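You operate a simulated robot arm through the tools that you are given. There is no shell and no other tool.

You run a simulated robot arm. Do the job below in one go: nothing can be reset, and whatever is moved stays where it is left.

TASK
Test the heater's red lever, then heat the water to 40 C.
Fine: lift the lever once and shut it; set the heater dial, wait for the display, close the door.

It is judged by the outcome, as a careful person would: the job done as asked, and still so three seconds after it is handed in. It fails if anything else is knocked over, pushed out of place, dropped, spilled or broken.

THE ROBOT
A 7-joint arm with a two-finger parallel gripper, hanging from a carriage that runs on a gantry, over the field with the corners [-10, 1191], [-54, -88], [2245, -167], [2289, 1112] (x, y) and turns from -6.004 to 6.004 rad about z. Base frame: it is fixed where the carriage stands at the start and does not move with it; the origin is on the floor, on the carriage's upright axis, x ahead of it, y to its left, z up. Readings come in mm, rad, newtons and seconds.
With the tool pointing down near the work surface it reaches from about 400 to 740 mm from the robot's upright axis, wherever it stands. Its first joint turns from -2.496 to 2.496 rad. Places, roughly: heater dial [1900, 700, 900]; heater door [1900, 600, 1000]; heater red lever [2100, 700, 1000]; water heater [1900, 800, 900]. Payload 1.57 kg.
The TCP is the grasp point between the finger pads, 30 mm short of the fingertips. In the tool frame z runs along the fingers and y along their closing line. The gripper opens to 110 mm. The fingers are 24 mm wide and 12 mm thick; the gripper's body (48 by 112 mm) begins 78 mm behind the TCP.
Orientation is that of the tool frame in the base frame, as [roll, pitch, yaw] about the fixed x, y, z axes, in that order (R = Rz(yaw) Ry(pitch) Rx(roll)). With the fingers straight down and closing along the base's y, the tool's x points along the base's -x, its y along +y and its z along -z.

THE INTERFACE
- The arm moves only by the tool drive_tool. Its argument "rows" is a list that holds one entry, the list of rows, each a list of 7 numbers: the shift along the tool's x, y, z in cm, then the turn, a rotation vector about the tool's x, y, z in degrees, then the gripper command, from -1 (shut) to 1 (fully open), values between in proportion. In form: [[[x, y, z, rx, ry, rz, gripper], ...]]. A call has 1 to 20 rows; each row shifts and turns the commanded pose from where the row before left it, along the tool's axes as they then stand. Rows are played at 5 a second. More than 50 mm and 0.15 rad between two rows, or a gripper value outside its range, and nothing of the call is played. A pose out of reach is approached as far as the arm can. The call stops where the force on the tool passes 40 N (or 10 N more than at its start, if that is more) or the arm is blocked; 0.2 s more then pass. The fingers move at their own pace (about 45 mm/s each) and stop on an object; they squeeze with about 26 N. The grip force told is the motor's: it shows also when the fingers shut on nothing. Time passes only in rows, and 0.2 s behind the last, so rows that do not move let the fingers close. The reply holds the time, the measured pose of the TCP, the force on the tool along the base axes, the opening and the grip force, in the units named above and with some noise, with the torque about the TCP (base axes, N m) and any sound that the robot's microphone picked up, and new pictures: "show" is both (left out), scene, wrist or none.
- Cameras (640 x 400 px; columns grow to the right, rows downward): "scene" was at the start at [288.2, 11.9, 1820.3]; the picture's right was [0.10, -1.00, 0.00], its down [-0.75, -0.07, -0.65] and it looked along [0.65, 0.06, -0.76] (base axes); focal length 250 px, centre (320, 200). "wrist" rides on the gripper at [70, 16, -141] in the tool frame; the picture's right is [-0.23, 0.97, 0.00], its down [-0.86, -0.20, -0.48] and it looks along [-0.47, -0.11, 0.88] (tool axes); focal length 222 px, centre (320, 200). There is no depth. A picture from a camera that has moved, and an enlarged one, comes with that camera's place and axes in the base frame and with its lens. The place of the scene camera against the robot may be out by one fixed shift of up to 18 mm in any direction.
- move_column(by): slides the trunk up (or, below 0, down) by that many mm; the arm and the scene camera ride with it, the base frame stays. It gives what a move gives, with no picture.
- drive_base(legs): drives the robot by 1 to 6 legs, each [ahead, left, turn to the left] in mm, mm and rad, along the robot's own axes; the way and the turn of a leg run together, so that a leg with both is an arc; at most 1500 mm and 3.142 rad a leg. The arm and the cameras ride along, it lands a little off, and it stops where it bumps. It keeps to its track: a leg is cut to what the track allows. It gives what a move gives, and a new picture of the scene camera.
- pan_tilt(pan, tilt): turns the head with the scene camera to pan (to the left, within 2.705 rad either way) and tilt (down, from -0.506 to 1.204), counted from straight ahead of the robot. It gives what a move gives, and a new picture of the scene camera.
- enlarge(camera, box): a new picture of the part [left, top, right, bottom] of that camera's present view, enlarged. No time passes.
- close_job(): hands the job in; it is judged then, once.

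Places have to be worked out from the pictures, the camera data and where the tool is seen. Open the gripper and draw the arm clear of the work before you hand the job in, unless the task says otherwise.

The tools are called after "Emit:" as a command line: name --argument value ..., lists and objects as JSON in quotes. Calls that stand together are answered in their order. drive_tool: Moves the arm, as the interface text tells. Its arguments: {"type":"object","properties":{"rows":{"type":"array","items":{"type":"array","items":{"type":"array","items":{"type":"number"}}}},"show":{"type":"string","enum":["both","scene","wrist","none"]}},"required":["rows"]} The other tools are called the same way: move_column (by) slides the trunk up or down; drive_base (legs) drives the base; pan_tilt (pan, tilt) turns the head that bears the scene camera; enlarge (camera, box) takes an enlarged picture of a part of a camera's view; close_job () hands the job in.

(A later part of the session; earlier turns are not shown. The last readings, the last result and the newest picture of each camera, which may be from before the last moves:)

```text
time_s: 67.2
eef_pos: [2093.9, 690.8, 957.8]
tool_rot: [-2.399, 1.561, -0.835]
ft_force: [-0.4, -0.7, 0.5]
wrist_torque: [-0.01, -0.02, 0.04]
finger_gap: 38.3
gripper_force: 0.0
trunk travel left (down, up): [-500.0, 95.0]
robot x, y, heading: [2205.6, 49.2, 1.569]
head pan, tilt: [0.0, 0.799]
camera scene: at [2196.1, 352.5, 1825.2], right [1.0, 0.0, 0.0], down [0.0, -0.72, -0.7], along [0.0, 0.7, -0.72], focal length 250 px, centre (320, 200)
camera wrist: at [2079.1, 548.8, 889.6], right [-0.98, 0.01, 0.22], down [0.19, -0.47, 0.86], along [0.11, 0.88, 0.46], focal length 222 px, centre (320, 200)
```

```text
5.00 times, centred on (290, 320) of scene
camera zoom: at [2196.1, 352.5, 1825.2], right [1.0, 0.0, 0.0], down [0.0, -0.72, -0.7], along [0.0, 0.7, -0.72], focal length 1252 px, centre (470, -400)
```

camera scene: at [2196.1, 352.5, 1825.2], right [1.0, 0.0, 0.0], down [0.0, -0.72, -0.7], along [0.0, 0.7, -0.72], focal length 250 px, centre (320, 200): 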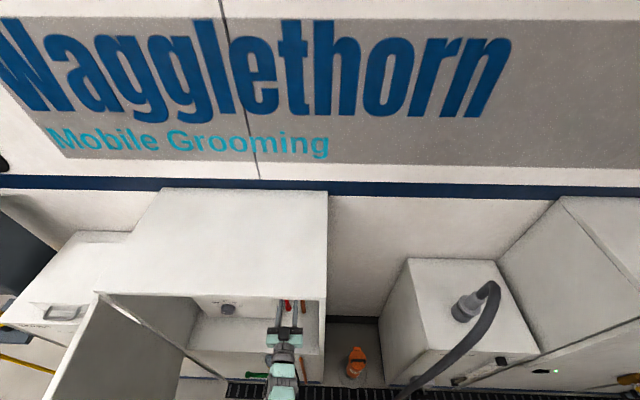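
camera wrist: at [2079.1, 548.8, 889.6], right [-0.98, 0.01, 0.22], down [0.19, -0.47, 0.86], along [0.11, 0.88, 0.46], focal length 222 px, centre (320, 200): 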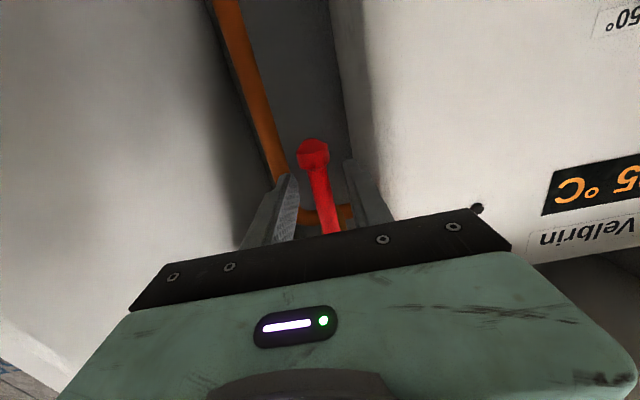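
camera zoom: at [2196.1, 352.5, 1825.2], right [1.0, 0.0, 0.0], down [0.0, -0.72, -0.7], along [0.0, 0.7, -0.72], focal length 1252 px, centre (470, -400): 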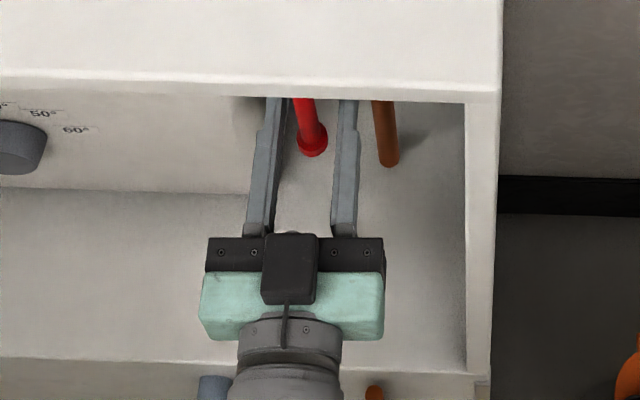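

The fingers straddle the lever with both sides clear. Closing on it now.

Emit:
drive_tool --rows '[[[0, 0, 0, 0, 0, 0, -0.5], [0, 0, 0, 0, 0, 0, -0.7], [0, 0, 0, 0, 0, 0, -1], [0, 0, 0, 0, 0, 0, -1], [0, 0, 0, 0, 0, 0, -1]]]' --show "both"

Emit:
enlarge --camera "wrist" --box '[200, 0, 420, 250]'

```text
time_s: 68.4
eef_pos: [2094.1, 690.3, 959.4]
tool_rot: [-2.5, 1.56, -0.936]
ft_force: [-4.7, 2.0, -1.8]
wrist_torque: [-0.02, 0.17, 0.06]
finger_gap: 13.3
gripper_force: 30.3
trunk travel left (down, up): [-500.0, 95.0]
robot x, y, heading: [2203.9, 46.9, 1.567]
head pan, tilt: [0.0, 0.799]
camera scene: at [2195.7, 352.5, 1825.2], right [1.0, 0.0, 0.0], down [0.0, -0.72, -0.7], along [0.0, 0.7, -0.72], focal length 250 px, centre (320, 200)
camera wrist: at [2077.7, 548.6, 889.6], right [-0.98, 0.01, 0.22], down [0.19, -0.47, 0.86], along [0.11, 0.88, 0.46], focal length 222 px, centre (320, 200)
```

scene: 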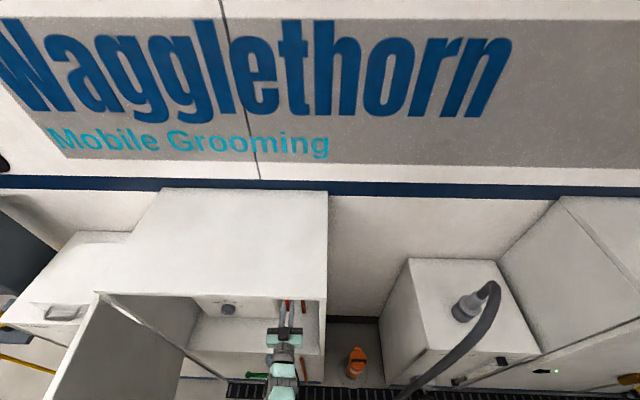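
wrist: 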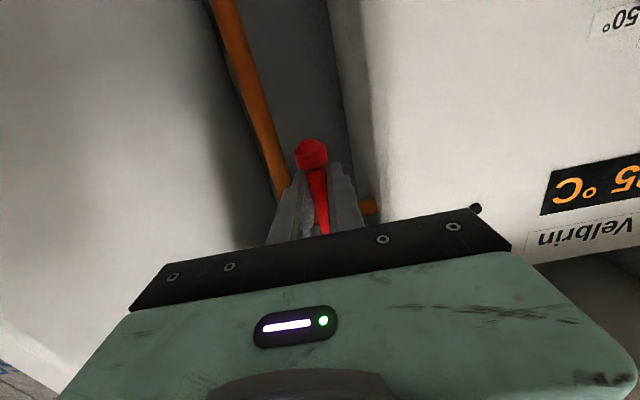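

```text
1.60 times, centred on (310, 125) of wrist
camera zoom: at [2077.7, 548.6, 889.6], right [-0.98, 0.01, 0.22], down [0.19, -0.47, 0.86], along [0.11, 0.88, 0.46], focal length 355 px, centre (336, 320)
```

zoom: 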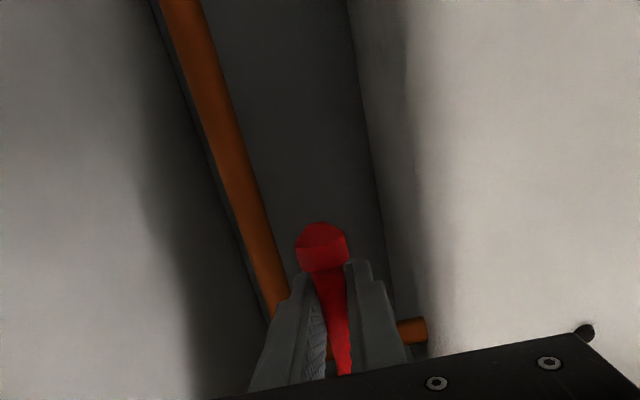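

Firm grip on the lever (13 mm). I'll lift it outward and up along an arc around its pivot (y≈715, z≈1022), the first 30° now.

Emit:
drive_tool --rows '[[[-0.1, 0, -0.5, 0, 0, 0, -1], [-0.15, 0, -0.6, 0, 0, 0, -1], [-0.2, 0, -0.53, 0, 0, 0, -1], [-0.24, 0, -0.5, 0, 0, 0, -1], [-0.3, 0, -0.5, 0, 0, 0, -1], [-0.31, 0, -0.45, 0, 0, 0, -1], [0, 0, 0, 0, 0, 0, -1]]]' --show "both"

Emit:
enlarge --camera "wrist" --box '[200, 0, 420, 250]'

```text
time_s: 70.0
eef_pos: [2093.3, 660.1, 973.4]
tool_rot: [-2.479, 1.56, -0.912]
ft_force: [-8.9, 11.6, -8.3]
wrist_torque: [-0.86, 0.57, -0.08]
finger_gap: 13.6
gripper_force: 29.3
trunk travel left (down, up): [-500.0, 95.0]
robot x, y, heading: [2202.3, 45.0, 1.571]
head pan, tilt: [0.0, 0.799]
camera scene: at [2195.5, 352.8, 1825.4], right [1.0, 0.0, 0.0], down [0.0, -0.72, -0.7], along [0.0, 0.7, -0.72], focal length 250 px, centre (320, 200)
camera wrist: at [2077.0, 518.5, 903.2], right [-0.98, 0.01, 0.22], down [0.19, -0.47, 0.86], along [0.11, 0.88, 0.46], focal length 222 px, centre (320, 200)
```

scene: 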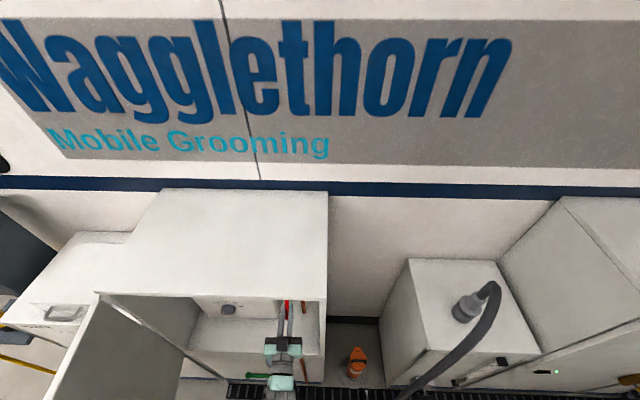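
wrist: 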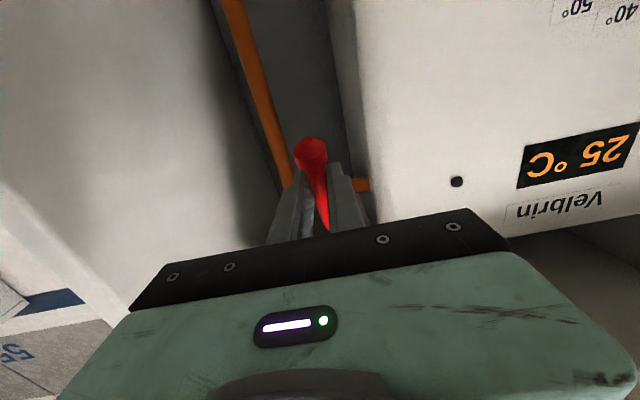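

```text
1.60 times, centred on (310, 125) of wrist
camera zoom: at [2077.0, 518.5, 903.2], right [-0.98, 0.01, 0.22], down [0.19, -0.47, 0.86], along [0.11, 0.88, 0.46], focal length 355 px, centre (336, 320)
```

zoom: 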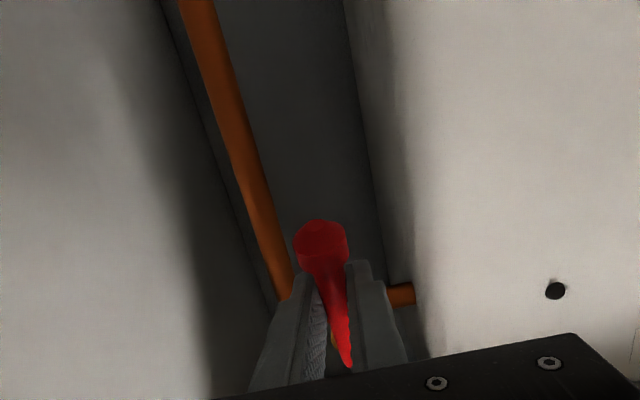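

The lever follows with ~14 N resistance. Continuing the arc upward toward horizontal.

Emit:
drive_tool --rows '[[[-0.37, 0, -0.42, 0, 0, 0, -1], [-0.4, 0, -0.4, 0, 0, 0, -1], [-0.44, 0, -0.35, 0, 0, 0, -1], [-0.46, 0, -0.33, 0, 0, 0, -1], [-0.49, 0, -0.27, 0, 0, 0, -1], [-0.51, 0, -0.24, 0, 0, 0, -1], [0, 0, 0, 0, 0, 0, -1]]]' --show "both"

Emit:
enlarge --camera "wrist" --box '[200, 0, 420, 250]'

```text
time_s: 71.6
eef_pos: [2093.3, 637.9, 998.8]
tool_rot: [-2.645, 1.559, -1.078]
ft_force: [-9.8, 1.9, -14.0]
wrist_torque: [-1.08, 0.52, -0.25]
finger_gap: 13.6
gripper_force: 29.9
trunk travel left (down, up): [-500.0, 95.0]
robot x, y, heading: [2206.6, 45.7, 1.565]
head pan, tilt: [0.0, 0.799]
camera scene: at [2195.6, 352.1, 1824.9], right [1.0, 0.0, 0.0], down [0.0, -0.72, -0.7], along [0.0, 0.7, -0.72], focal length 250 px, centre (320, 200)
camera wrist: at [2076.4, 495.9, 929.8], right [-0.98, 0.01, 0.22], down [0.19, -0.47, 0.86], along [0.11, 0.88, 0.46], focal length 222 px, centre (320, 200)
```

scene: 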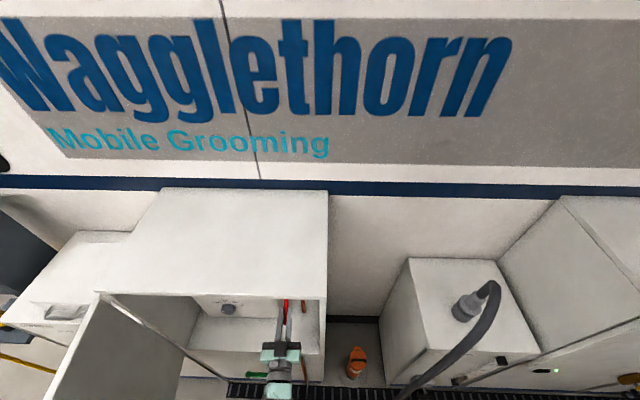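
wrist: 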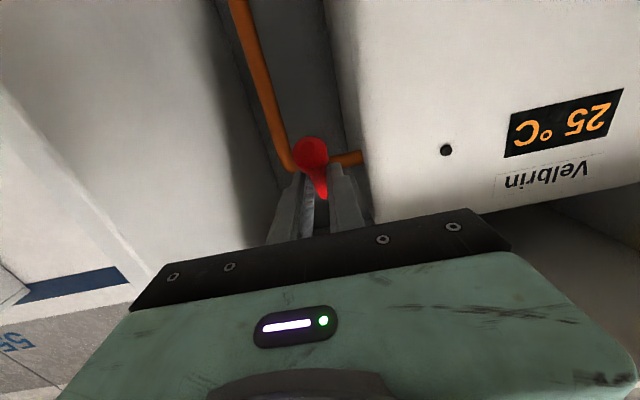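

```text
1.60 times, centred on (310, 125) of wrist
camera zoom: at [2076.4, 495.9, 929.8], right [-0.98, 0.01, 0.22], down [0.19, -0.47, 0.86], along [0.11, 0.88, 0.46], focal length 355 px, centre (336, 320)
```

zoom: 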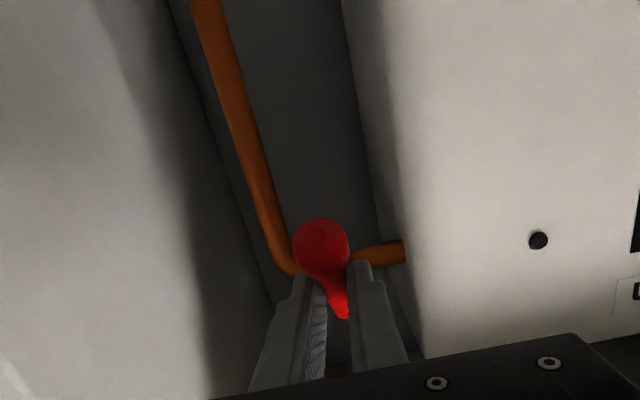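

The lever keeps following (about 60° up). Lifting further towards horizontal.

Emit:
drive_tool --rows '[[[-0.53, 0, -0.19, 0, 0, 0, -1], [-0.54, 0, -0.14, 0, 0, 0, -1], [-0.56, 0, -0.1, 0, 0, 0, -1], [-0.56, 0, -0.04, 0, 0, 0, -1], [0, 0, 0, 0, 0, 0, -1]]]' --show "both"

Emit:
enlarge --camera "wrist" --box '[200, 0, 420, 250]'

```text
time_s: 72.8
eef_pos: [2092.6, 632.3, 1018.9]
tool_rot: [-2.595, 1.558, -1.029]
ft_force: [-9.4, -5.7, -16.5]
wrist_torque: [-1.13, 0.17, 0.1]
finger_gap: 13.1
gripper_force: 30.0
trunk travel left (down, up): [-500.0, 95.0]
robot x, y, heading: [2200.9, 46.0, 1.565]
head pan, tilt: [0.0, 0.799]
camera scene: at [2195.6, 351.6, 1824.6], right [1.0, 0.0, 0.0], down [0.0, -0.72, -0.7], along [0.0, 0.7, -0.72], focal length 250 px, centre (320, 200)
camera wrist: at [2076.3, 490.6, 950.9], right [-0.98, 0.01, 0.22], down [0.19, -0.47, 0.86], along [0.11, 0.88, 0.46], focal length 222 px, centre (320, 200)
```

scene: 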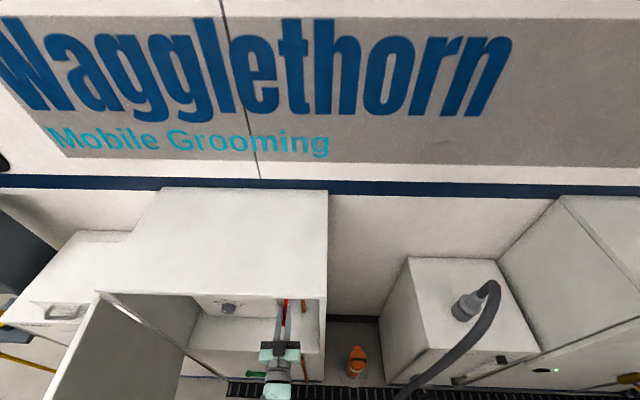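
wrist: 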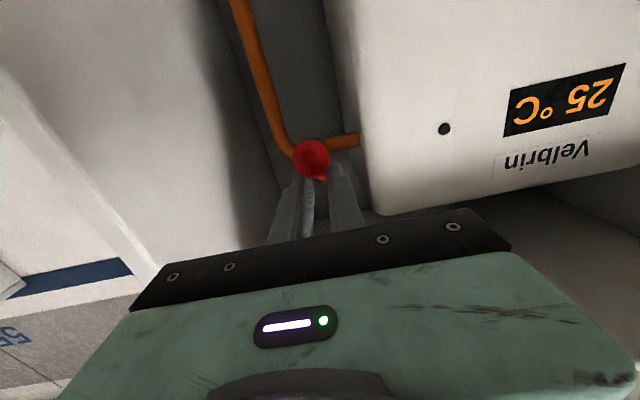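

```text
1.60 times, centred on (310, 125) of wrist
camera zoom: at [2076.3, 490.6, 950.9], right [-0.98, 0.01, 0.22], down [0.19, -0.47, 0.86], along [0.11, 0.88, 0.46], focal length 355 px, centre (336, 320)
```

zoom: 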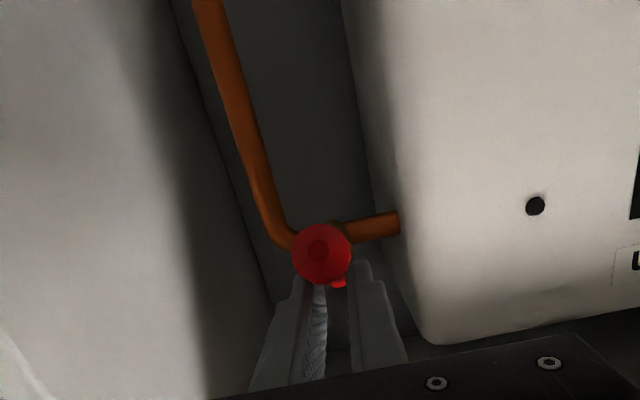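

The lever points nearly at the camera (about 75° up). I'll lift a little more to reach horizontal or its stop.

Emit:
drive_tool --rows '[[[-0.56, 0, 0, 0, 0, 0, -1], [-0.56, 0, 0.04, 0, 0, 0, -1], [-0.55, 0, 0.1, 0, 0, 0, -1], [0, 0, 0, 0, 0, 0, -1]]]' --show "both"

Emit:
enlarge --camera "wrist" --box '[200, 0, 420, 250]'

```text
time_s: 73.8
eef_pos: [2096.1, 637.3, 1039.1]
tool_rot: [-2.052, 1.565, -0.488]
ft_force: [0.5, 0.1, -1.0]
wrist_torque: [0.05, 0.01, -0.04]
finger_gap: 0.2
gripper_force: 21.6
trunk travel left (down, up): [-500.0, 95.0]
robot x, y, heading: [2205.6, 47.8, 1.569]
head pan, tilt: [0.0, 0.799]
camera scene: at [2196.4, 352.6, 1825.3], right [1.0, 0.0, 0.0], down [0.0, -0.72, -0.7], along [0.0, 0.7, -0.72], focal length 250 px, centre (320, 200)
camera wrist: at [2079.1, 494.9, 970.6], right [-0.98, 0.01, 0.22], down [0.19, -0.48, 0.86], along [0.11, 0.88, 0.46], focal length 222 px, centre (320, 200)
```

scene: 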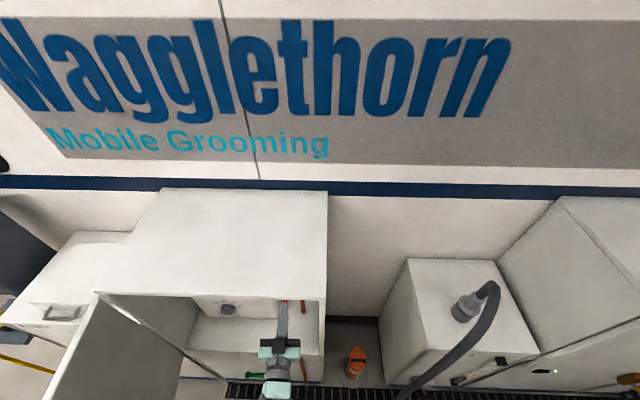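
wrist: 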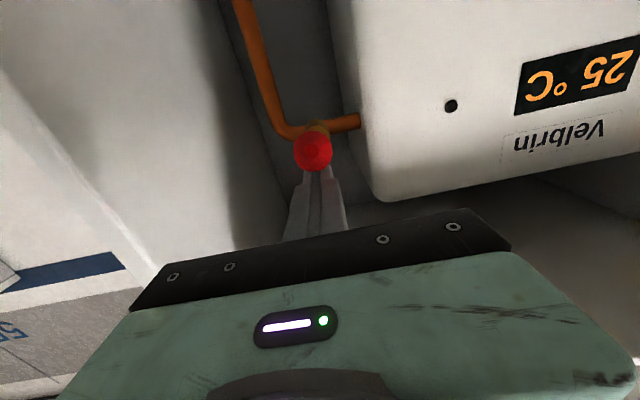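

```text
1.60 times, centred on (310, 125) of wrist
camera zoom: at [2079.1, 494.9, 970.6], right [-0.98, 0.01, 0.22], down [0.19, -0.48, 0.86], along [0.11, 0.88, 0.46], focal length 355 px, centre (336, 320)
```

zoom: 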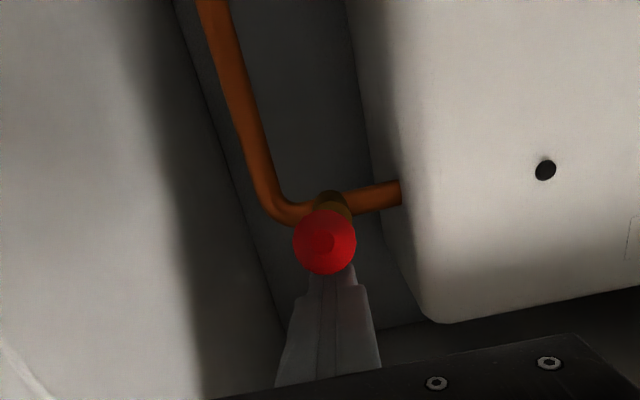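

The grip slid off at the top while the lever stayed raised at about 80° (nearly horizontal) — it has been lifted. Before shutting it, I check the scene for the lever and any water.

Emit:
enlarge --camera "scene" --box '[190, 280, 340, 390]'

```text
3.64 times, centred on (265, 335) of scene
camera zoom: at [2196.4, 352.6, 1825.3], right [1.0, 0.0, 0.0], down [0.0, -0.72, -0.7], along [0.0, 0.7, -0.72], focal length 911 px, centre (520, -291)
```

zoom: 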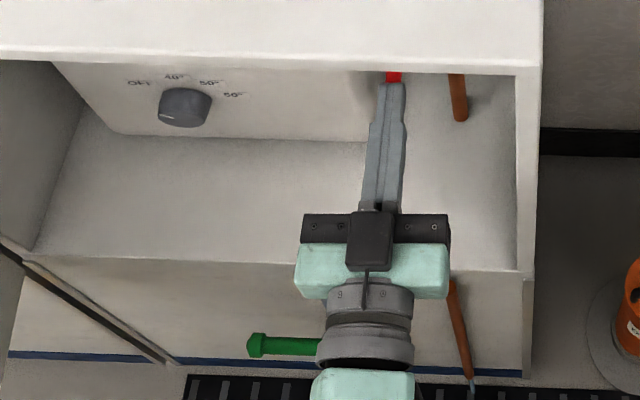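

There's a trickle of water at the bottom of the discharge pipe, so the valve opened. Now I push the lever back down with the closed fingertips along its arc.

Emit:
drive_tool --rows '[[[0.4, 0, -1.73, 0, 0, 0, -1], [0.87, 0, 0.17, 0, 0, 0, -1], [0.87, 0, 0.17, 0, 0, 0, -1], [0.87, 0, 0.17, 0, 0, 0, -1], [0.95, 0, 0.63, 0, 0, 0, -1], [0.95, 0, 0.63, 0, 0, 0, -1], [0.68, 0, 0.92, 0, 0, 0, -1], [0, 0, 0, 0, 0, 0, -1]]]' --show "both"

Emit:
enlarge --camera "wrist" --box '[200, 0, 420, 250]'

```text
time_s: 75.6
eef_pos: [2096.6, 645.2, 980.6]
tool_rot: [-2.376, 1.561, -0.812]
ft_force: [-0.5, -1.0, -0.7]
wrist_torque: [-0.03, 0.03, -0.03]
finger_gap: 0.1
gripper_force: 21.5
trunk travel left (down, up): [-500.0, 95.0]
robot x, y, heading: [2204.6, 44.8, 1.564]
head pan, tilt: [0.0, 0.799]
camera scene: at [2196.1, 352.5, 1825.2], right [1.0, 0.0, 0.0], down [0.0, -0.72, -0.7], along [0.0, 0.7, -0.72], focal length 250 px, centre (320, 200)
camera wrist: at [2079.0, 504.2, 912.2], right [-0.98, 0.01, 0.22], down [0.19, -0.47, 0.86], along [0.11, 0.88, 0.46], focal length 222 px, centre (320, 200)
```

scene: 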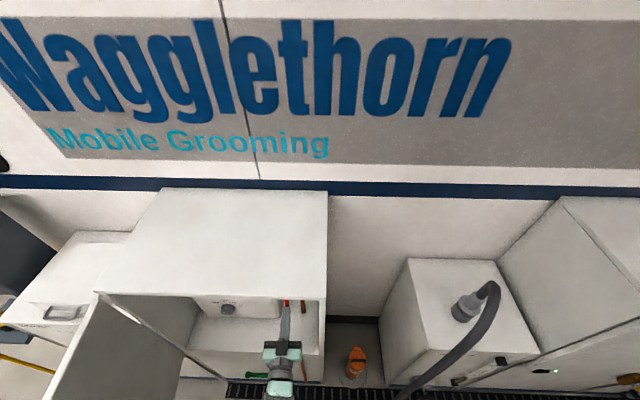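
wrist: 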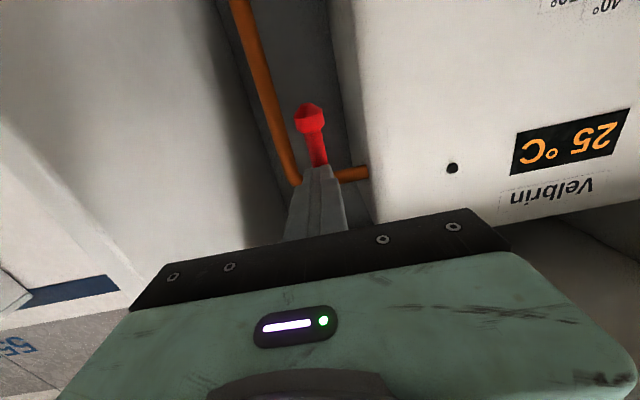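

```text
1.60 times, centred on (310, 125) of wrist
camera zoom: at [2079.0, 504.2, 912.2], right [-0.98, 0.01, 0.22], down [0.19, -0.47, 0.86], along [0.11, 0.88, 0.46], focal length 355 px, centre (336, 320)
```

zoom: 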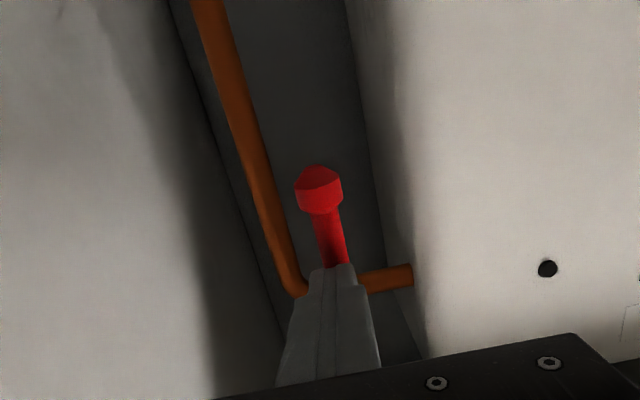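

The lever is down to about 20°. Finishing the push to its rest position.

Emit:
drive_tool --rows '[[[0.5, 0, 1.0, 0, 0, 0, -1], [0.3, 0, 0.7, 0, 0, 0, -1], [0.2, 0, 0.6, 0, 0, 0, -1], [0, 0, 0.4, 0, 0, 0, -1], [0, 0, 0, 0, 0, 0, -1]]]' --show "both"

Emit:
enlarge --camera "wrist" --box '[200, 0, 420, 250]'

```text
time_s: 76.3
eef_pos: [2094.8, 657.0, 972.3]
tool_rot: [-2.297, 1.561, -0.733]
ft_force: [0.4, -27.0, 8.6]
wrist_torque: [0.56, 0.13, -0.05]
finger_gap: 0.0
gripper_force: 21.1
trunk travel left (down, up): [-500.0, 95.0]
robot x, y, heading: [2202.8, 42.0, 1.569]
head pan, tilt: [0.0, 0.799]
stopped in row 3: the force on the tool passed its limit at 48 N (the readings are from after the stop); the commanded pose is now the measured one
camera scene: at [2195.9, 350.1, 1824.3], right [1.0, 0.0, 0.0], down [0.0, -0.72, -0.69], along [0.0, 0.69, -0.72], focal length 250 px, centre (320, 200)
camera wrist: at [2078.2, 515.1, 902.1], right [-0.98, 0.01, 0.22], down [0.19, -0.47, 0.86], along [0.11, 0.88, 0.46], focal length 222 px, centre (320, 200)
```

scene: 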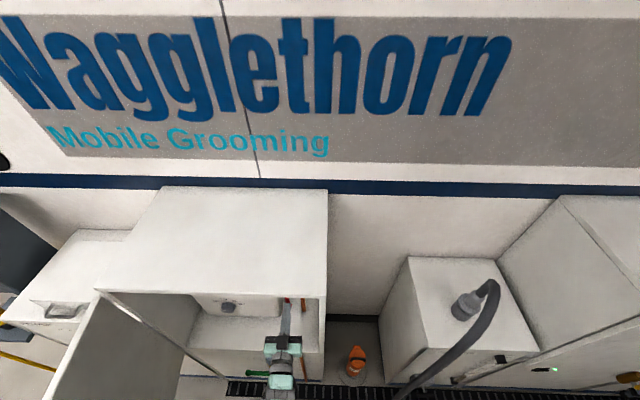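
wrist: 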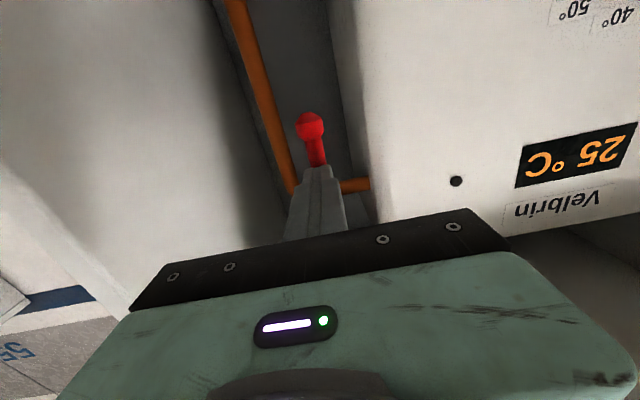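

```text
1.60 times, centred on (310, 125) of wrist
camera zoom: at [2078.2, 515.1, 902.1], right [-0.98, 0.01, 0.22], down [0.19, -0.47, 0.86], along [0.11, 0.88, 0.46], focal length 355 px, centre (336, 320)
```

zoom: 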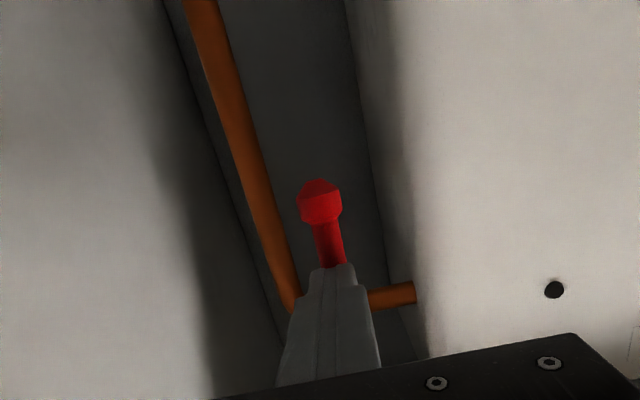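

It met the closed stop: the knob is back at (702, 932), its original position. I'll back away and verify the lever and discharge pipe.

Emit:
drive_tool --rows '[[[0, 0, -1.5, 0, 0, 0, -1], [0, 0, -3, 0, 0, 0, -1], [0, 0, -3, 0, 0, 0, -1], [0, 0, -3, 0, 0, 0, -1], [0, 0, -3, 0, 0, 0, -1], [0, 0, 0, 0, 0, 0, -1]]]' --show "both"

Emit:
enlarge --camera "wrist" --box '[220, 40, 420, 200]'

Emit:
enlarge --camera "scene" --box '[190, 280, 340, 400]'

```text
time_s: 77.8
eef_pos: [2094.2, 526.7, 973.9]
tool_rot: [-1.965, 1.563, -0.404]
ft_force: [-0.5, 0.0, -0.1]
wrist_torque: [-0.01, 0.03, 0.0]
finger_gap: 0.0
gripper_force: 21.5
trunk travel left (down, up): [-500.0, 95.0]
robot x, y, heading: [2200.5, 47.6, 1.568]
head pan, tilt: [0.0, 0.799]
camera scene: at [2196.0, 351.9, 1825.1], right [1.0, 0.0, 0.0], down [0.0, -0.72, -0.7], along [0.0, 0.7, -0.72], focal length 250 px, centre (320, 200)
camera wrist: at [2077.3, 385.7, 903.6], right [-0.98, 0.01, 0.22], down [0.19, -0.48, 0.86], along [0.11, 0.88, 0.46], focal length 222 px, centre (320, 200)
```

scene: 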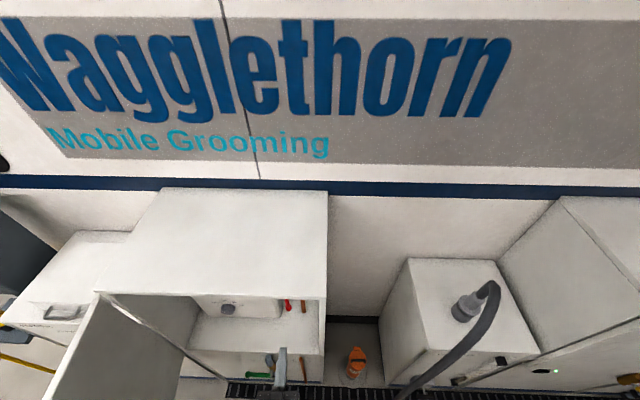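
wrist: 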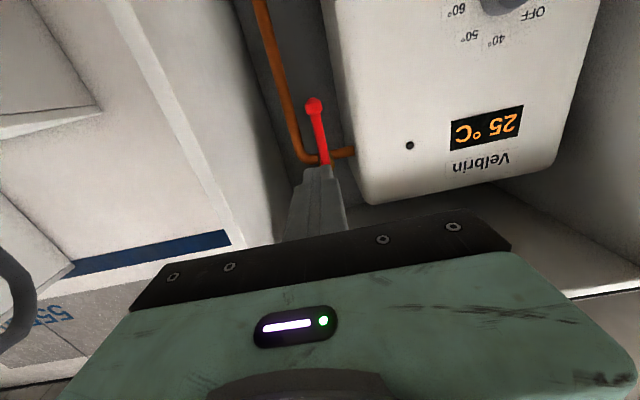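

```text
2.50 times, centred on (320, 120) of wrist
camera zoom: at [2077.3, 385.7, 903.6], right [-0.98, 0.01, 0.22], down [0.19, -0.48, 0.86], along [0.11, 0.88, 0.46], focal length 555 px, centre (320, 400)
```

zoom: 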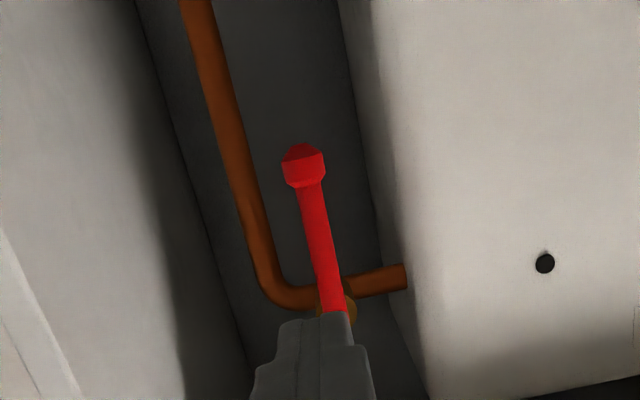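

```text
3.33 times, centred on (265, 340) of scene
camera zoom: at [2196.0, 351.9, 1825.1], right [1.0, 0.0, 0.0], down [0.0, -0.72, -0.7], along [0.0, 0.7, -0.72], focal length 835 px, centre (503, -267)
```

zoom: 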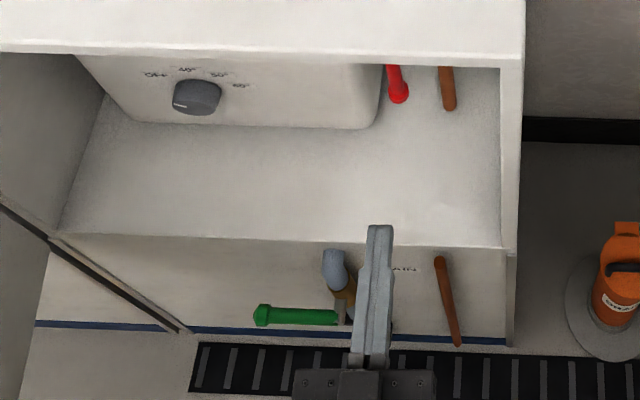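

The lever is shut and no water shows at the pipe outlet. Next the dial: I'll shift the carriage 200 mm toward −x so that it's comfortably in reach.

Emit:
drive_base --legs '[[0, 200, 0]]'

Emit:
drive_tool --rows '[[[0, 0, 0, 0, 0, 0, 0.6], [0, 0, 0, 0, 0, 0, 0.6], [0, 0, 0, 0, 0, 0, 0.6]]]' --show "both"

Emit:
enlarge --camera "wrist" --box '[240, 0, 420, 200]'

```text
time_s: 79.3
eef_pos: [1894.5, 528.0, 974.5]
tool_rot: [-2.044, 1.563, -0.477]
ft_force: [0.8, -0.2, -0.6]
wrist_torque: [0.0, 0.01, 0.01]
finger_gap: 0.2
gripper_force: 21.5
trunk travel left (down, up): [-500.0, 95.0]
robot x, y, heading: [2008.1, 48.2, 1.576]
head pan, tilt: [0.0, 0.799]
camera scene: at [1996.8, 352.0, 1825.2], right [1.0, 0.0, 0.0], down [0.0, -0.72, -0.7], along [0.0, 0.7, -0.72], focal length 250 px, centre (320, 200)
```

scene: 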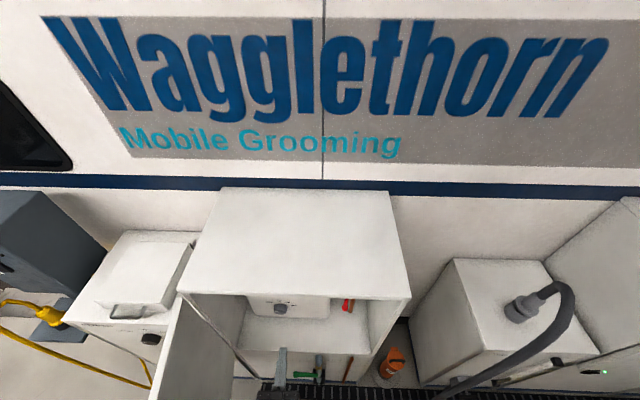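

```text
time_s: 80.1
eef_pos: [1894.0, 527.6, 974.0]
tool_rot: [-2.007, 1.561, -0.44]
ft_force: [-0.5, 0.1, -0.1]
wrist_torque: [-0.01, 0.0, -0.01]
finger_gap: 68.0
gripper_force: 0.0
trunk travel left (down, up): [-500.0, 95.0]
robot x, y, heading: [2006.6, 46.5, 1.566]
head pan, tilt: [0.0, 0.799]
camera scene: at [1996.7, 352.0, 1825.2], right [1.0, 0.0, 0.0], down [0.0, -0.72, -0.7], along [0.0, 0.7, -0.72], focal length 250 px, centre (320, 200)
camera wrist: at [1877.9, 385.7, 903.5], right [-0.98, 0.0, 0.22], down [0.19, -0.48, 0.86], along [0.11, 0.88, 0.46], focal length 222 px, centre (320, 200)
```

scene: 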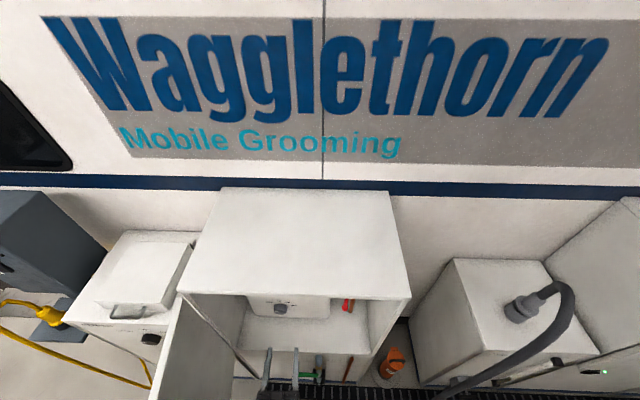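
wrist: 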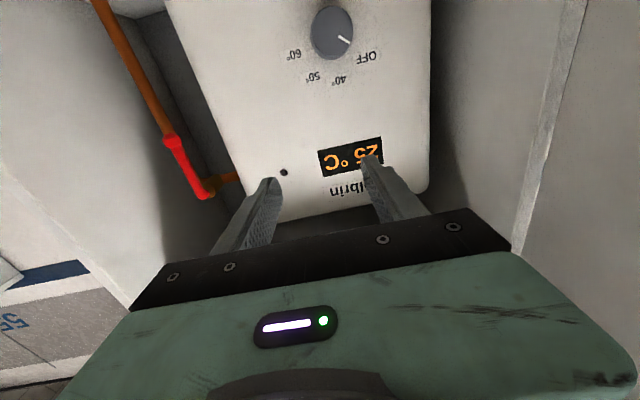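

```text
2.00 times, centred on (330, 100) of wrist
camera zoom: at [1877.9, 385.7, 903.5], right [-0.98, 0.0, 0.22], down [0.19, -0.48, 0.86], along [0.11, 0.88, 0.46], focal length 444 px, centre (300, 400)
```

zoom: 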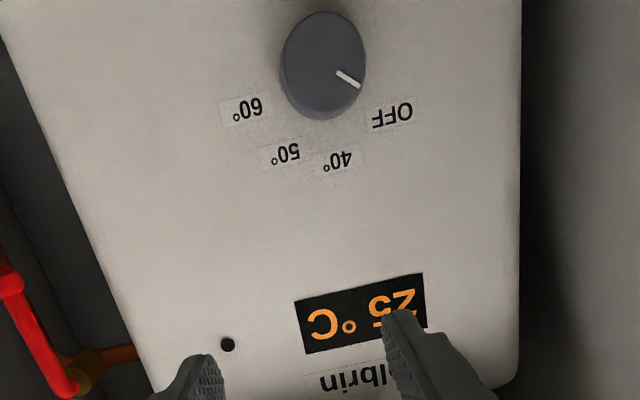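

The dial face is at about (1855.6, 712, 858), ~51 mm across, pointer at −50° from up; the 40° label is straight above it. I'll line up with the dial axis, gripper open to ~70 mm.

Emit:
drive_tool --rows '[[[3, 1, 0, 0, 0, 0, 0.3], [3, 1, 0, 0, 0, 0, 0.3], [3, 1, 0, 0, 0, 0, 0.3], [2.55, 0.85, 0, 0, 0, 0, 0.3], [0, 0, 3, 0, 0, 0, 0.3], [0, 0, 3, 0, 0, 0, 0.3], [0, 0, 3, 0, 0, 0, 0.3], [0, 0, 2, 0, 0, 0, 0.3], [0, 0, 0, 0, 0, 0, 0.3]]]' --show "both"

Emit:
enlarge --camera "wrist" --box '[220, 0, 440, 220]'

Emit:
enlarge --camera "scene" --box '[220, 280, 350, 400]'

```text
time_s: 82.1
eef_pos: [1858.7, 632.0, 869.4]
tool_rot: [-2.039, 1.562, -0.472]
ft_force: [0.6, 0.2, -0.5]
wrist_torque: [0.0, 0.01, -0.04]
finger_gap: 71.5
gripper_force: 0.1
out of reach, approached as far as the arm can: row 7
trunk travel left (down, up): [-500.0, 95.0]
robot x, y, heading: [2007.3, 46.9, 1.573]
head pan, tilt: [0.0, 0.799]
camera scene: at [1996.7, 352.0, 1825.1], right [1.0, 0.0, 0.0], down [0.0, -0.72, -0.7], along [0.0, 0.7, -0.72], focal length 250 px, centre (320, 200)
camera wrist: at [1843.2, 490.4, 799.8], right [-0.98, 0.0, 0.22], down [0.19, -0.48, 0.86], along [0.11, 0.88, 0.46], focal length 222 px, centre (320, 200)
```

scene: 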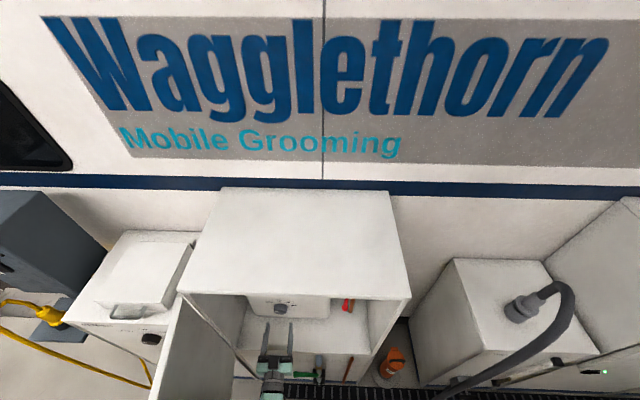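
wrist: 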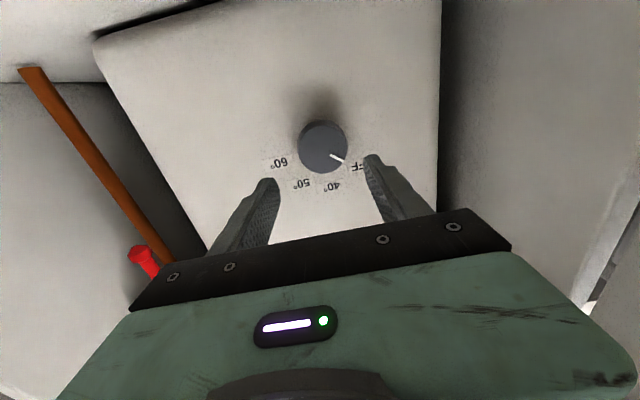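

```text
1.82 times, centred on (330, 110) of wrist
camera zoom: at [1843.2, 490.4, 799.8], right [-0.98, 0.0, 0.22], down [0.19, -0.48, 0.86], along [0.11, 0.88, 0.46], focal length 404 px, centre (302, 364)
```

zoom: 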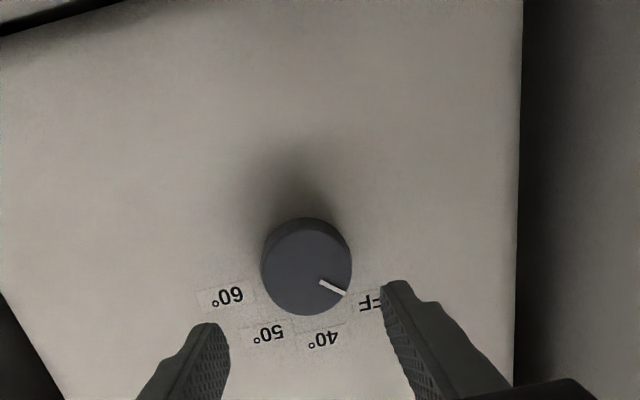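

```text
3.33 times, centred on (285, 340) of scene
camera zoom: at [1996.7, 352.0, 1825.1], right [1.0, 0.0, 0.0], down [0.0, -0.72, -0.7], along [0.0, 0.7, -0.72], focal length 835 px, centre (437, -267)
```

zoom: 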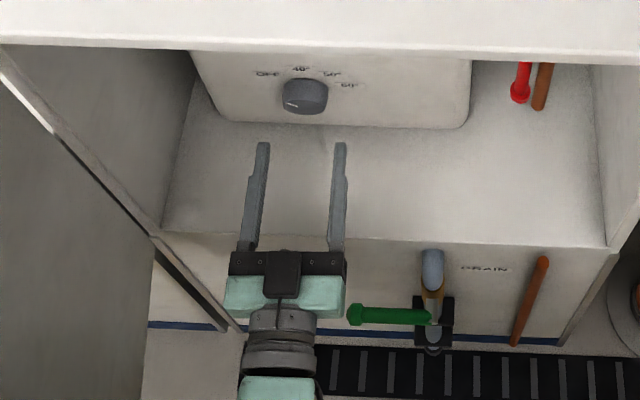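

Reach ran out at y≈632 at this height. I'll retract 8 cm, bring the carriage forward 110 mm, and re-approach.

Emit:
drive_tool --rows '[[[0, 0, -2.7, 0, 0, 0, 0.3], [0, 0, -2.7, 0, 0, 0, 0.3], [0.6, 0.2, -2.6, 0, 0, 0, 0.3], [0, 0, 0, 0, 0, 0, 0.3]]]' --show "none"

Emit:
drive_base --legs '[[110, 0, 0]]'

Emit:
drive_tool --rows '[[[0, 0, 0, 0, 0, 0, 0.3]]]' --show "both"

Emit:
enlarge --camera "wrist" --box '[220, 0, 440, 220]'

```text
time_s: 83.1
eef_pos: [1857.2, 552.8, 861.6]
tool_rot: [-2.065, 1.561, -0.496]
ft_force: [0.3, 0.5, -0.2]
wrist_torque: [-0.01, -0.02, -0.03]
finger_gap: 71.3
gripper_force: 0.1
trunk travel left (down, up): [-500.0, 95.0]
robot x, y, heading: [2007.5, 45.9, 1.574]
head pan, tilt: [0.0, 0.799]
```

```text
time_s: 84.3
eef_pos: [1860.5, 665.6, 860.8]
tool_rot: [-2.069, 1.561, -0.504]
ft_force: [0.3, 0.2, 0.3]
wrist_torque: [0.0, 0.0, -0.02]
finger_gap: 71.7
gripper_force: 0.2
trunk travel left (down, up): [-500.0, 95.0]
robot x, y, heading: [2005.2, 156.1, 1.562]
head pan, tilt: [0.0, 0.799]
camera scene: at [1997.3, 463.1, 1825.2], right [1.0, 0.0, 0.0], down [0.0, -0.72, -0.7], along [0.0, 0.7, -0.72], focal length 250 px, centre (320, 200)
```

scene: 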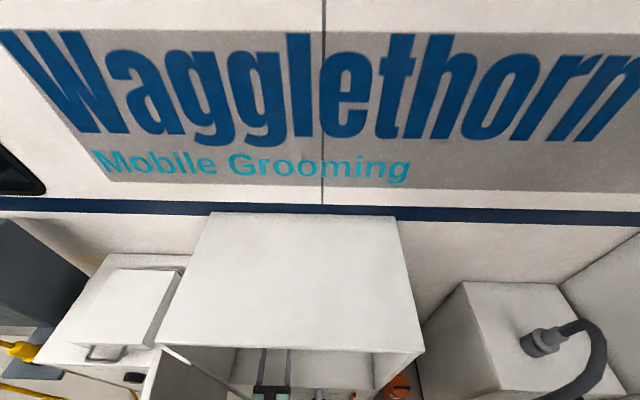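

```text
time_s: 84.7
eef_pos: [1858.4, 664.1, 861.3]
tool_rot: [-2.104, 1.562, -0.535]
ft_force: [0.0, 1.0, 0.2]
wrist_torque: [-0.01, 0.01, -0.02]
finger_gap: 71.6
gripper_force: 0.0
trunk travel left (down, up): [-500.0, 95.0]
robot x, y, heading: [2000.7, 157.4, 1.574]
head pan, tilt: [0.0, 0.799]
camera scene: at [1997.3, 463.1, 1825.2], right [1.0, 0.0, 0.0], down [0.0, -0.72, -0.7], along [0.0, 0.7, -0.72], focal length 250 px, centre (320, 200)
camera wrist: at [1842.4, 523.1, 791.4], right [-0.98, 0.01, 0.22], down [0.19, -0.48, 0.86], along [0.11, 0.88, 0.46], focal length 222 px, centre (320, 200)
```

scene: 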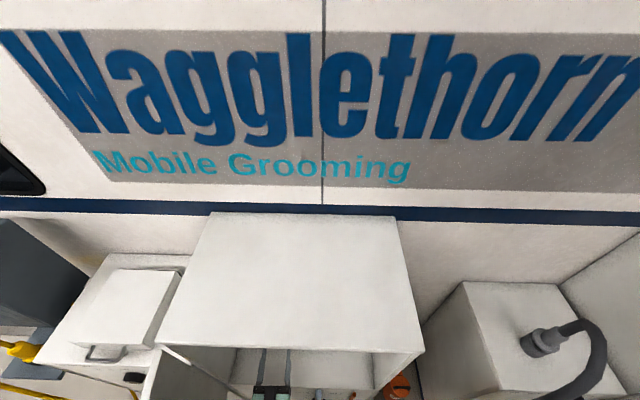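
wrist: 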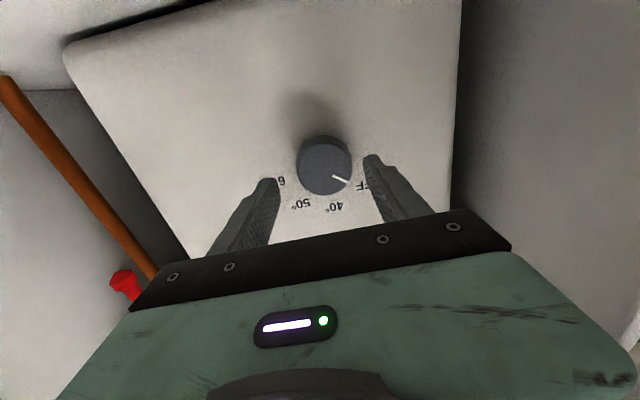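

```text
1.82 times, centred on (330, 110) of wrist
camera zoom: at [1842.4, 523.1, 791.4], right [-0.98, 0.01, 0.22], down [0.19, -0.48, 0.86], along [0.11, 0.88, 0.46], focal length 404 px, centre (302, 364)
```

zoom: 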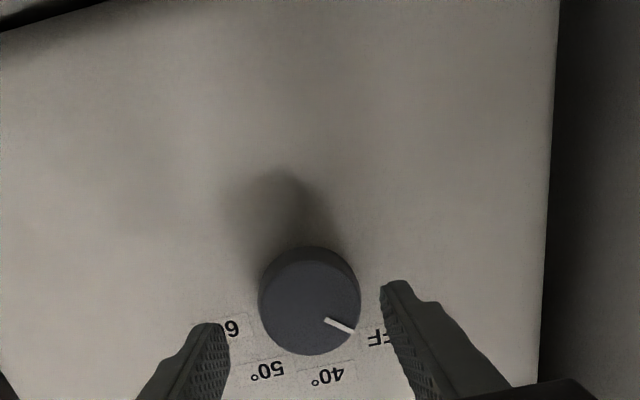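

Dial axis is at about (1855, 712, 856.5). Fine-adjusting and moving the fingertips over the knob (tips to y≈726, panel at ≈737).

Emit:
drive_tool --rows '[[[0.45, 0.35, 0, 0, 0, 0, 0.3], [0, 0, 1.2, 0, 0, 0, 0.3], [0, 0, 1.2, 0, 0, 0, 0.3], [0, 0, 0.8, 0, 0, 0, 0.3], [0, 0, 0, 0, 0, 0, 0.3]]]' --show "wrist"

Emit:
enlarge --camera "wrist" --box '[220, 0, 440, 220]'

```text
time_s: 85.9
eef_pos: [1855.5, 695.4, 857.0]
tool_rot: [-2.168, 1.562, -0.602]
ft_force: [1.5, -7.0, 4.3]
wrist_torque: [0.15, -0.14, -0.33]
finger_gap: 72.4
gripper_force: 0.5
trunk travel left (down, up): [-500.0, 95.0]
robot x, y, heading: [2003.8, 155.2, 1.568]
head pan, tilt: [0.0, 0.799]
camera wrist: at [1838.8, 553.6, 787.3], right [-0.98, 0.01, 0.22], down [0.19, -0.48, 0.86], along [0.11, 0.88, 0.46], focal length 222 px, centre (320, 200)
```

wrist: 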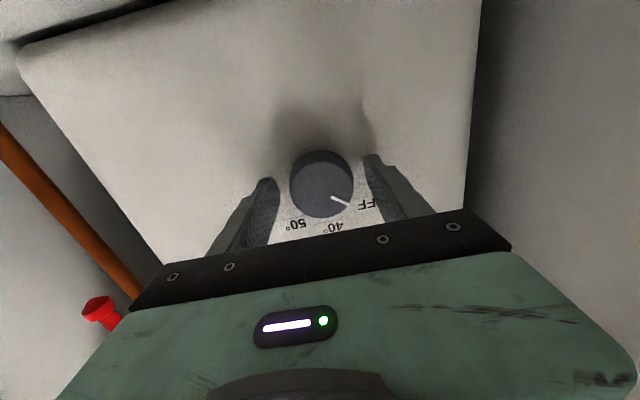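

```text
1.82 times, centred on (330, 110) of wrist
camera zoom: at [1838.8, 553.6, 787.3], right [-0.98, 0.01, 0.22], down [0.19, -0.48, 0.86], along [0.11, 0.88, 0.46], focal length 404 px, centre (302, 364)
```

zoom: 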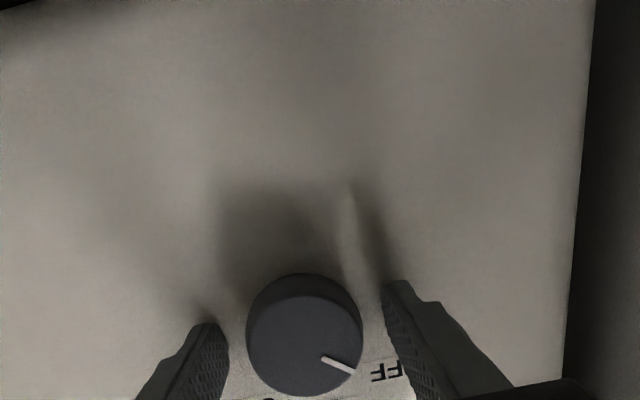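

A light 7 N touch shows the tips reached the panel at y≈725. Backing off 4 mm and closing on the knob.

Emit:
drive_tool --rows '[[[0, 0.1, -0.4, 0, 0, 0, 0.3], [0, 0, 0, 0, 0, 0, 0.1], [0, 0, 0, 0, 0, 0, -0.1], [0, 0, 0, 0, 0, 0, -0.3], [0, 0, 0, 0, 0, 0, -0.5], [0, 0, 0, 0, 0, 0, -0.5]]]' --show "wrist"

Emit:
enlarge --camera "wrist" --box '[220, 0, 440, 220]'

```text
time_s: 87.3
eef_pos: [1855.2, 693.0, 856.8]
tool_rot: [-2.002, 1.563, -0.436]
ft_force: [1.9, 1.5, 0.6]
wrist_torque: [0.01, 0.0, -0.2]
finger_gap: 51.1
gripper_force: 43.1
trunk travel left (down, up): [-500.0, 95.0]
robot x, y, heading: [2004.7, 155.5, 1.568]
head pan, tilt: [0.0, 0.799]
camera wrist: at [1838.6, 551.2, 787.1], right [-0.98, 0.01, 0.22], down [0.19, -0.48, 0.86], along [0.11, 0.88, 0.46], focal length 222 px, centre (320, 200)
```

wrist: 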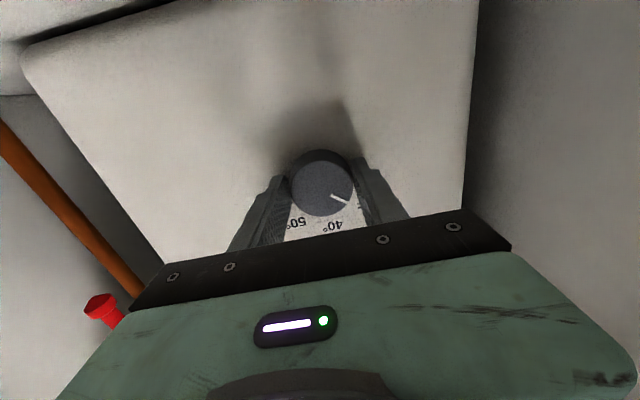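

```text
1.82 times, centred on (330, 110) of wrist
camera zoom: at [1838.6, 551.2, 787.1], right [-0.98, 0.01, 0.22], down [0.19, -0.48, 0.86], along [0.11, 0.88, 0.46], focal length 404 px, centre (302, 364)
```

zoom: 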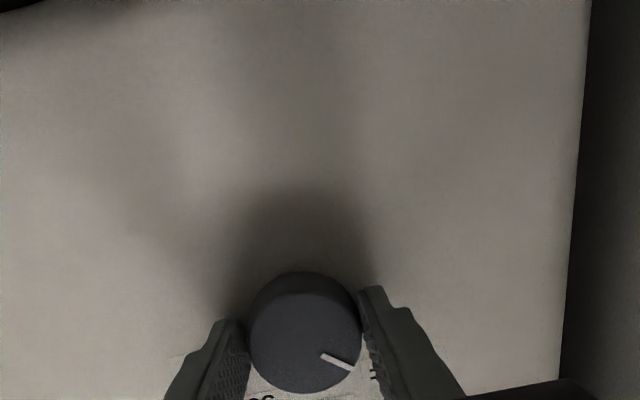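

Knob gripped at 51 mm. Rotating clockwise (about +y) by 48° in small steps.

Emit:
drive_tool --rows '[[[0, 0, 0, 0, 0, 3, -0.5], [0, 0, 0, 0, 0, 5, -0.5], [0, 0, 0, 0, 0, 5, -0.5], [0, 0, 0, 0, 0, 5, -0.5], [0, 0, 0, 0, 0, 5, -0.5], [0, 0, 0, 0, 0, 5, -0.5], [0, 0, 0, 0, 0, 5, -0.5], [0, 0, 0, 0, 0, 5, -0.5], [0, 0, 0, 0, 0, 5, -0.5], [0, 0, 0, 0, 0, 5, -0.5], [0, 0, 0, 0, 0, 0, -0.5]]]' --show "wrist"

Emit:
enlarge --camera "wrist" --box '[220, 0, 440, 220]'

```text
time_s: 89.7
eef_pos: [1853.2, 692.5, 858.3]
tool_rot: [1.574, 0.737, 3.139]
ft_force: [-3.4, -10.9, 22.7]
wrist_torque: [0.84, -0.05, 0.17]
finger_gap: 50.8
gripper_force: 44.6
trunk travel left (down, up): [-500.0, 95.0]
robot x, y, heading: [2007.5, 160.9, 1.571]
head pan, tilt: [0.0, 0.799]
camera wrist: at [1789.8, 551.4, 822.8], right [-0.49, 0.0, 0.87], down [0.77, -0.48, 0.43], along [0.42, 0.88, 0.23], focal length 222 px, centre (320, 200)
```

wrist: 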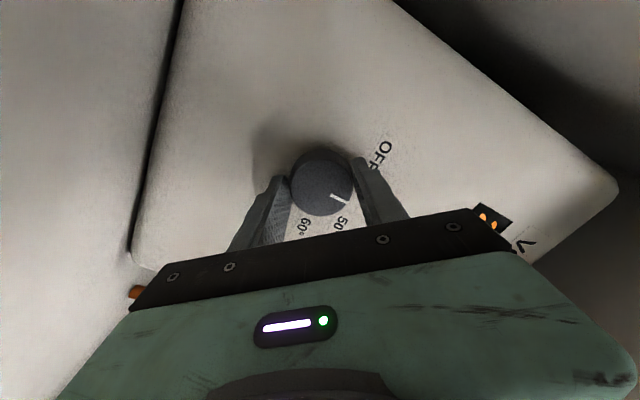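

```text
1.82 times, centred on (330, 110) of wrist
camera zoom: at [1789.8, 551.4, 822.8], right [-0.49, 0.0, 0.87], down [0.77, -0.48, 0.43], along [0.42, 0.88, 0.23], focal length 404 px, centre (302, 364)
```

zoom: 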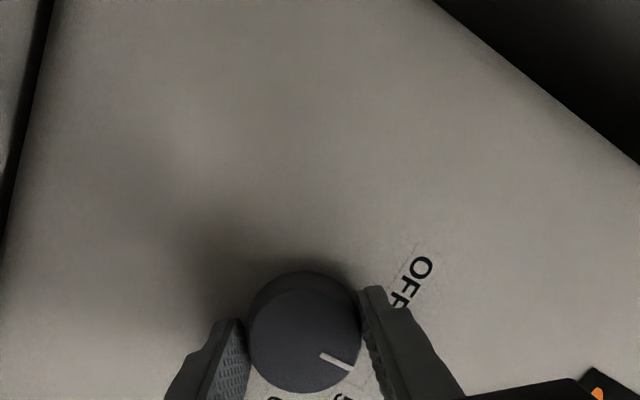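

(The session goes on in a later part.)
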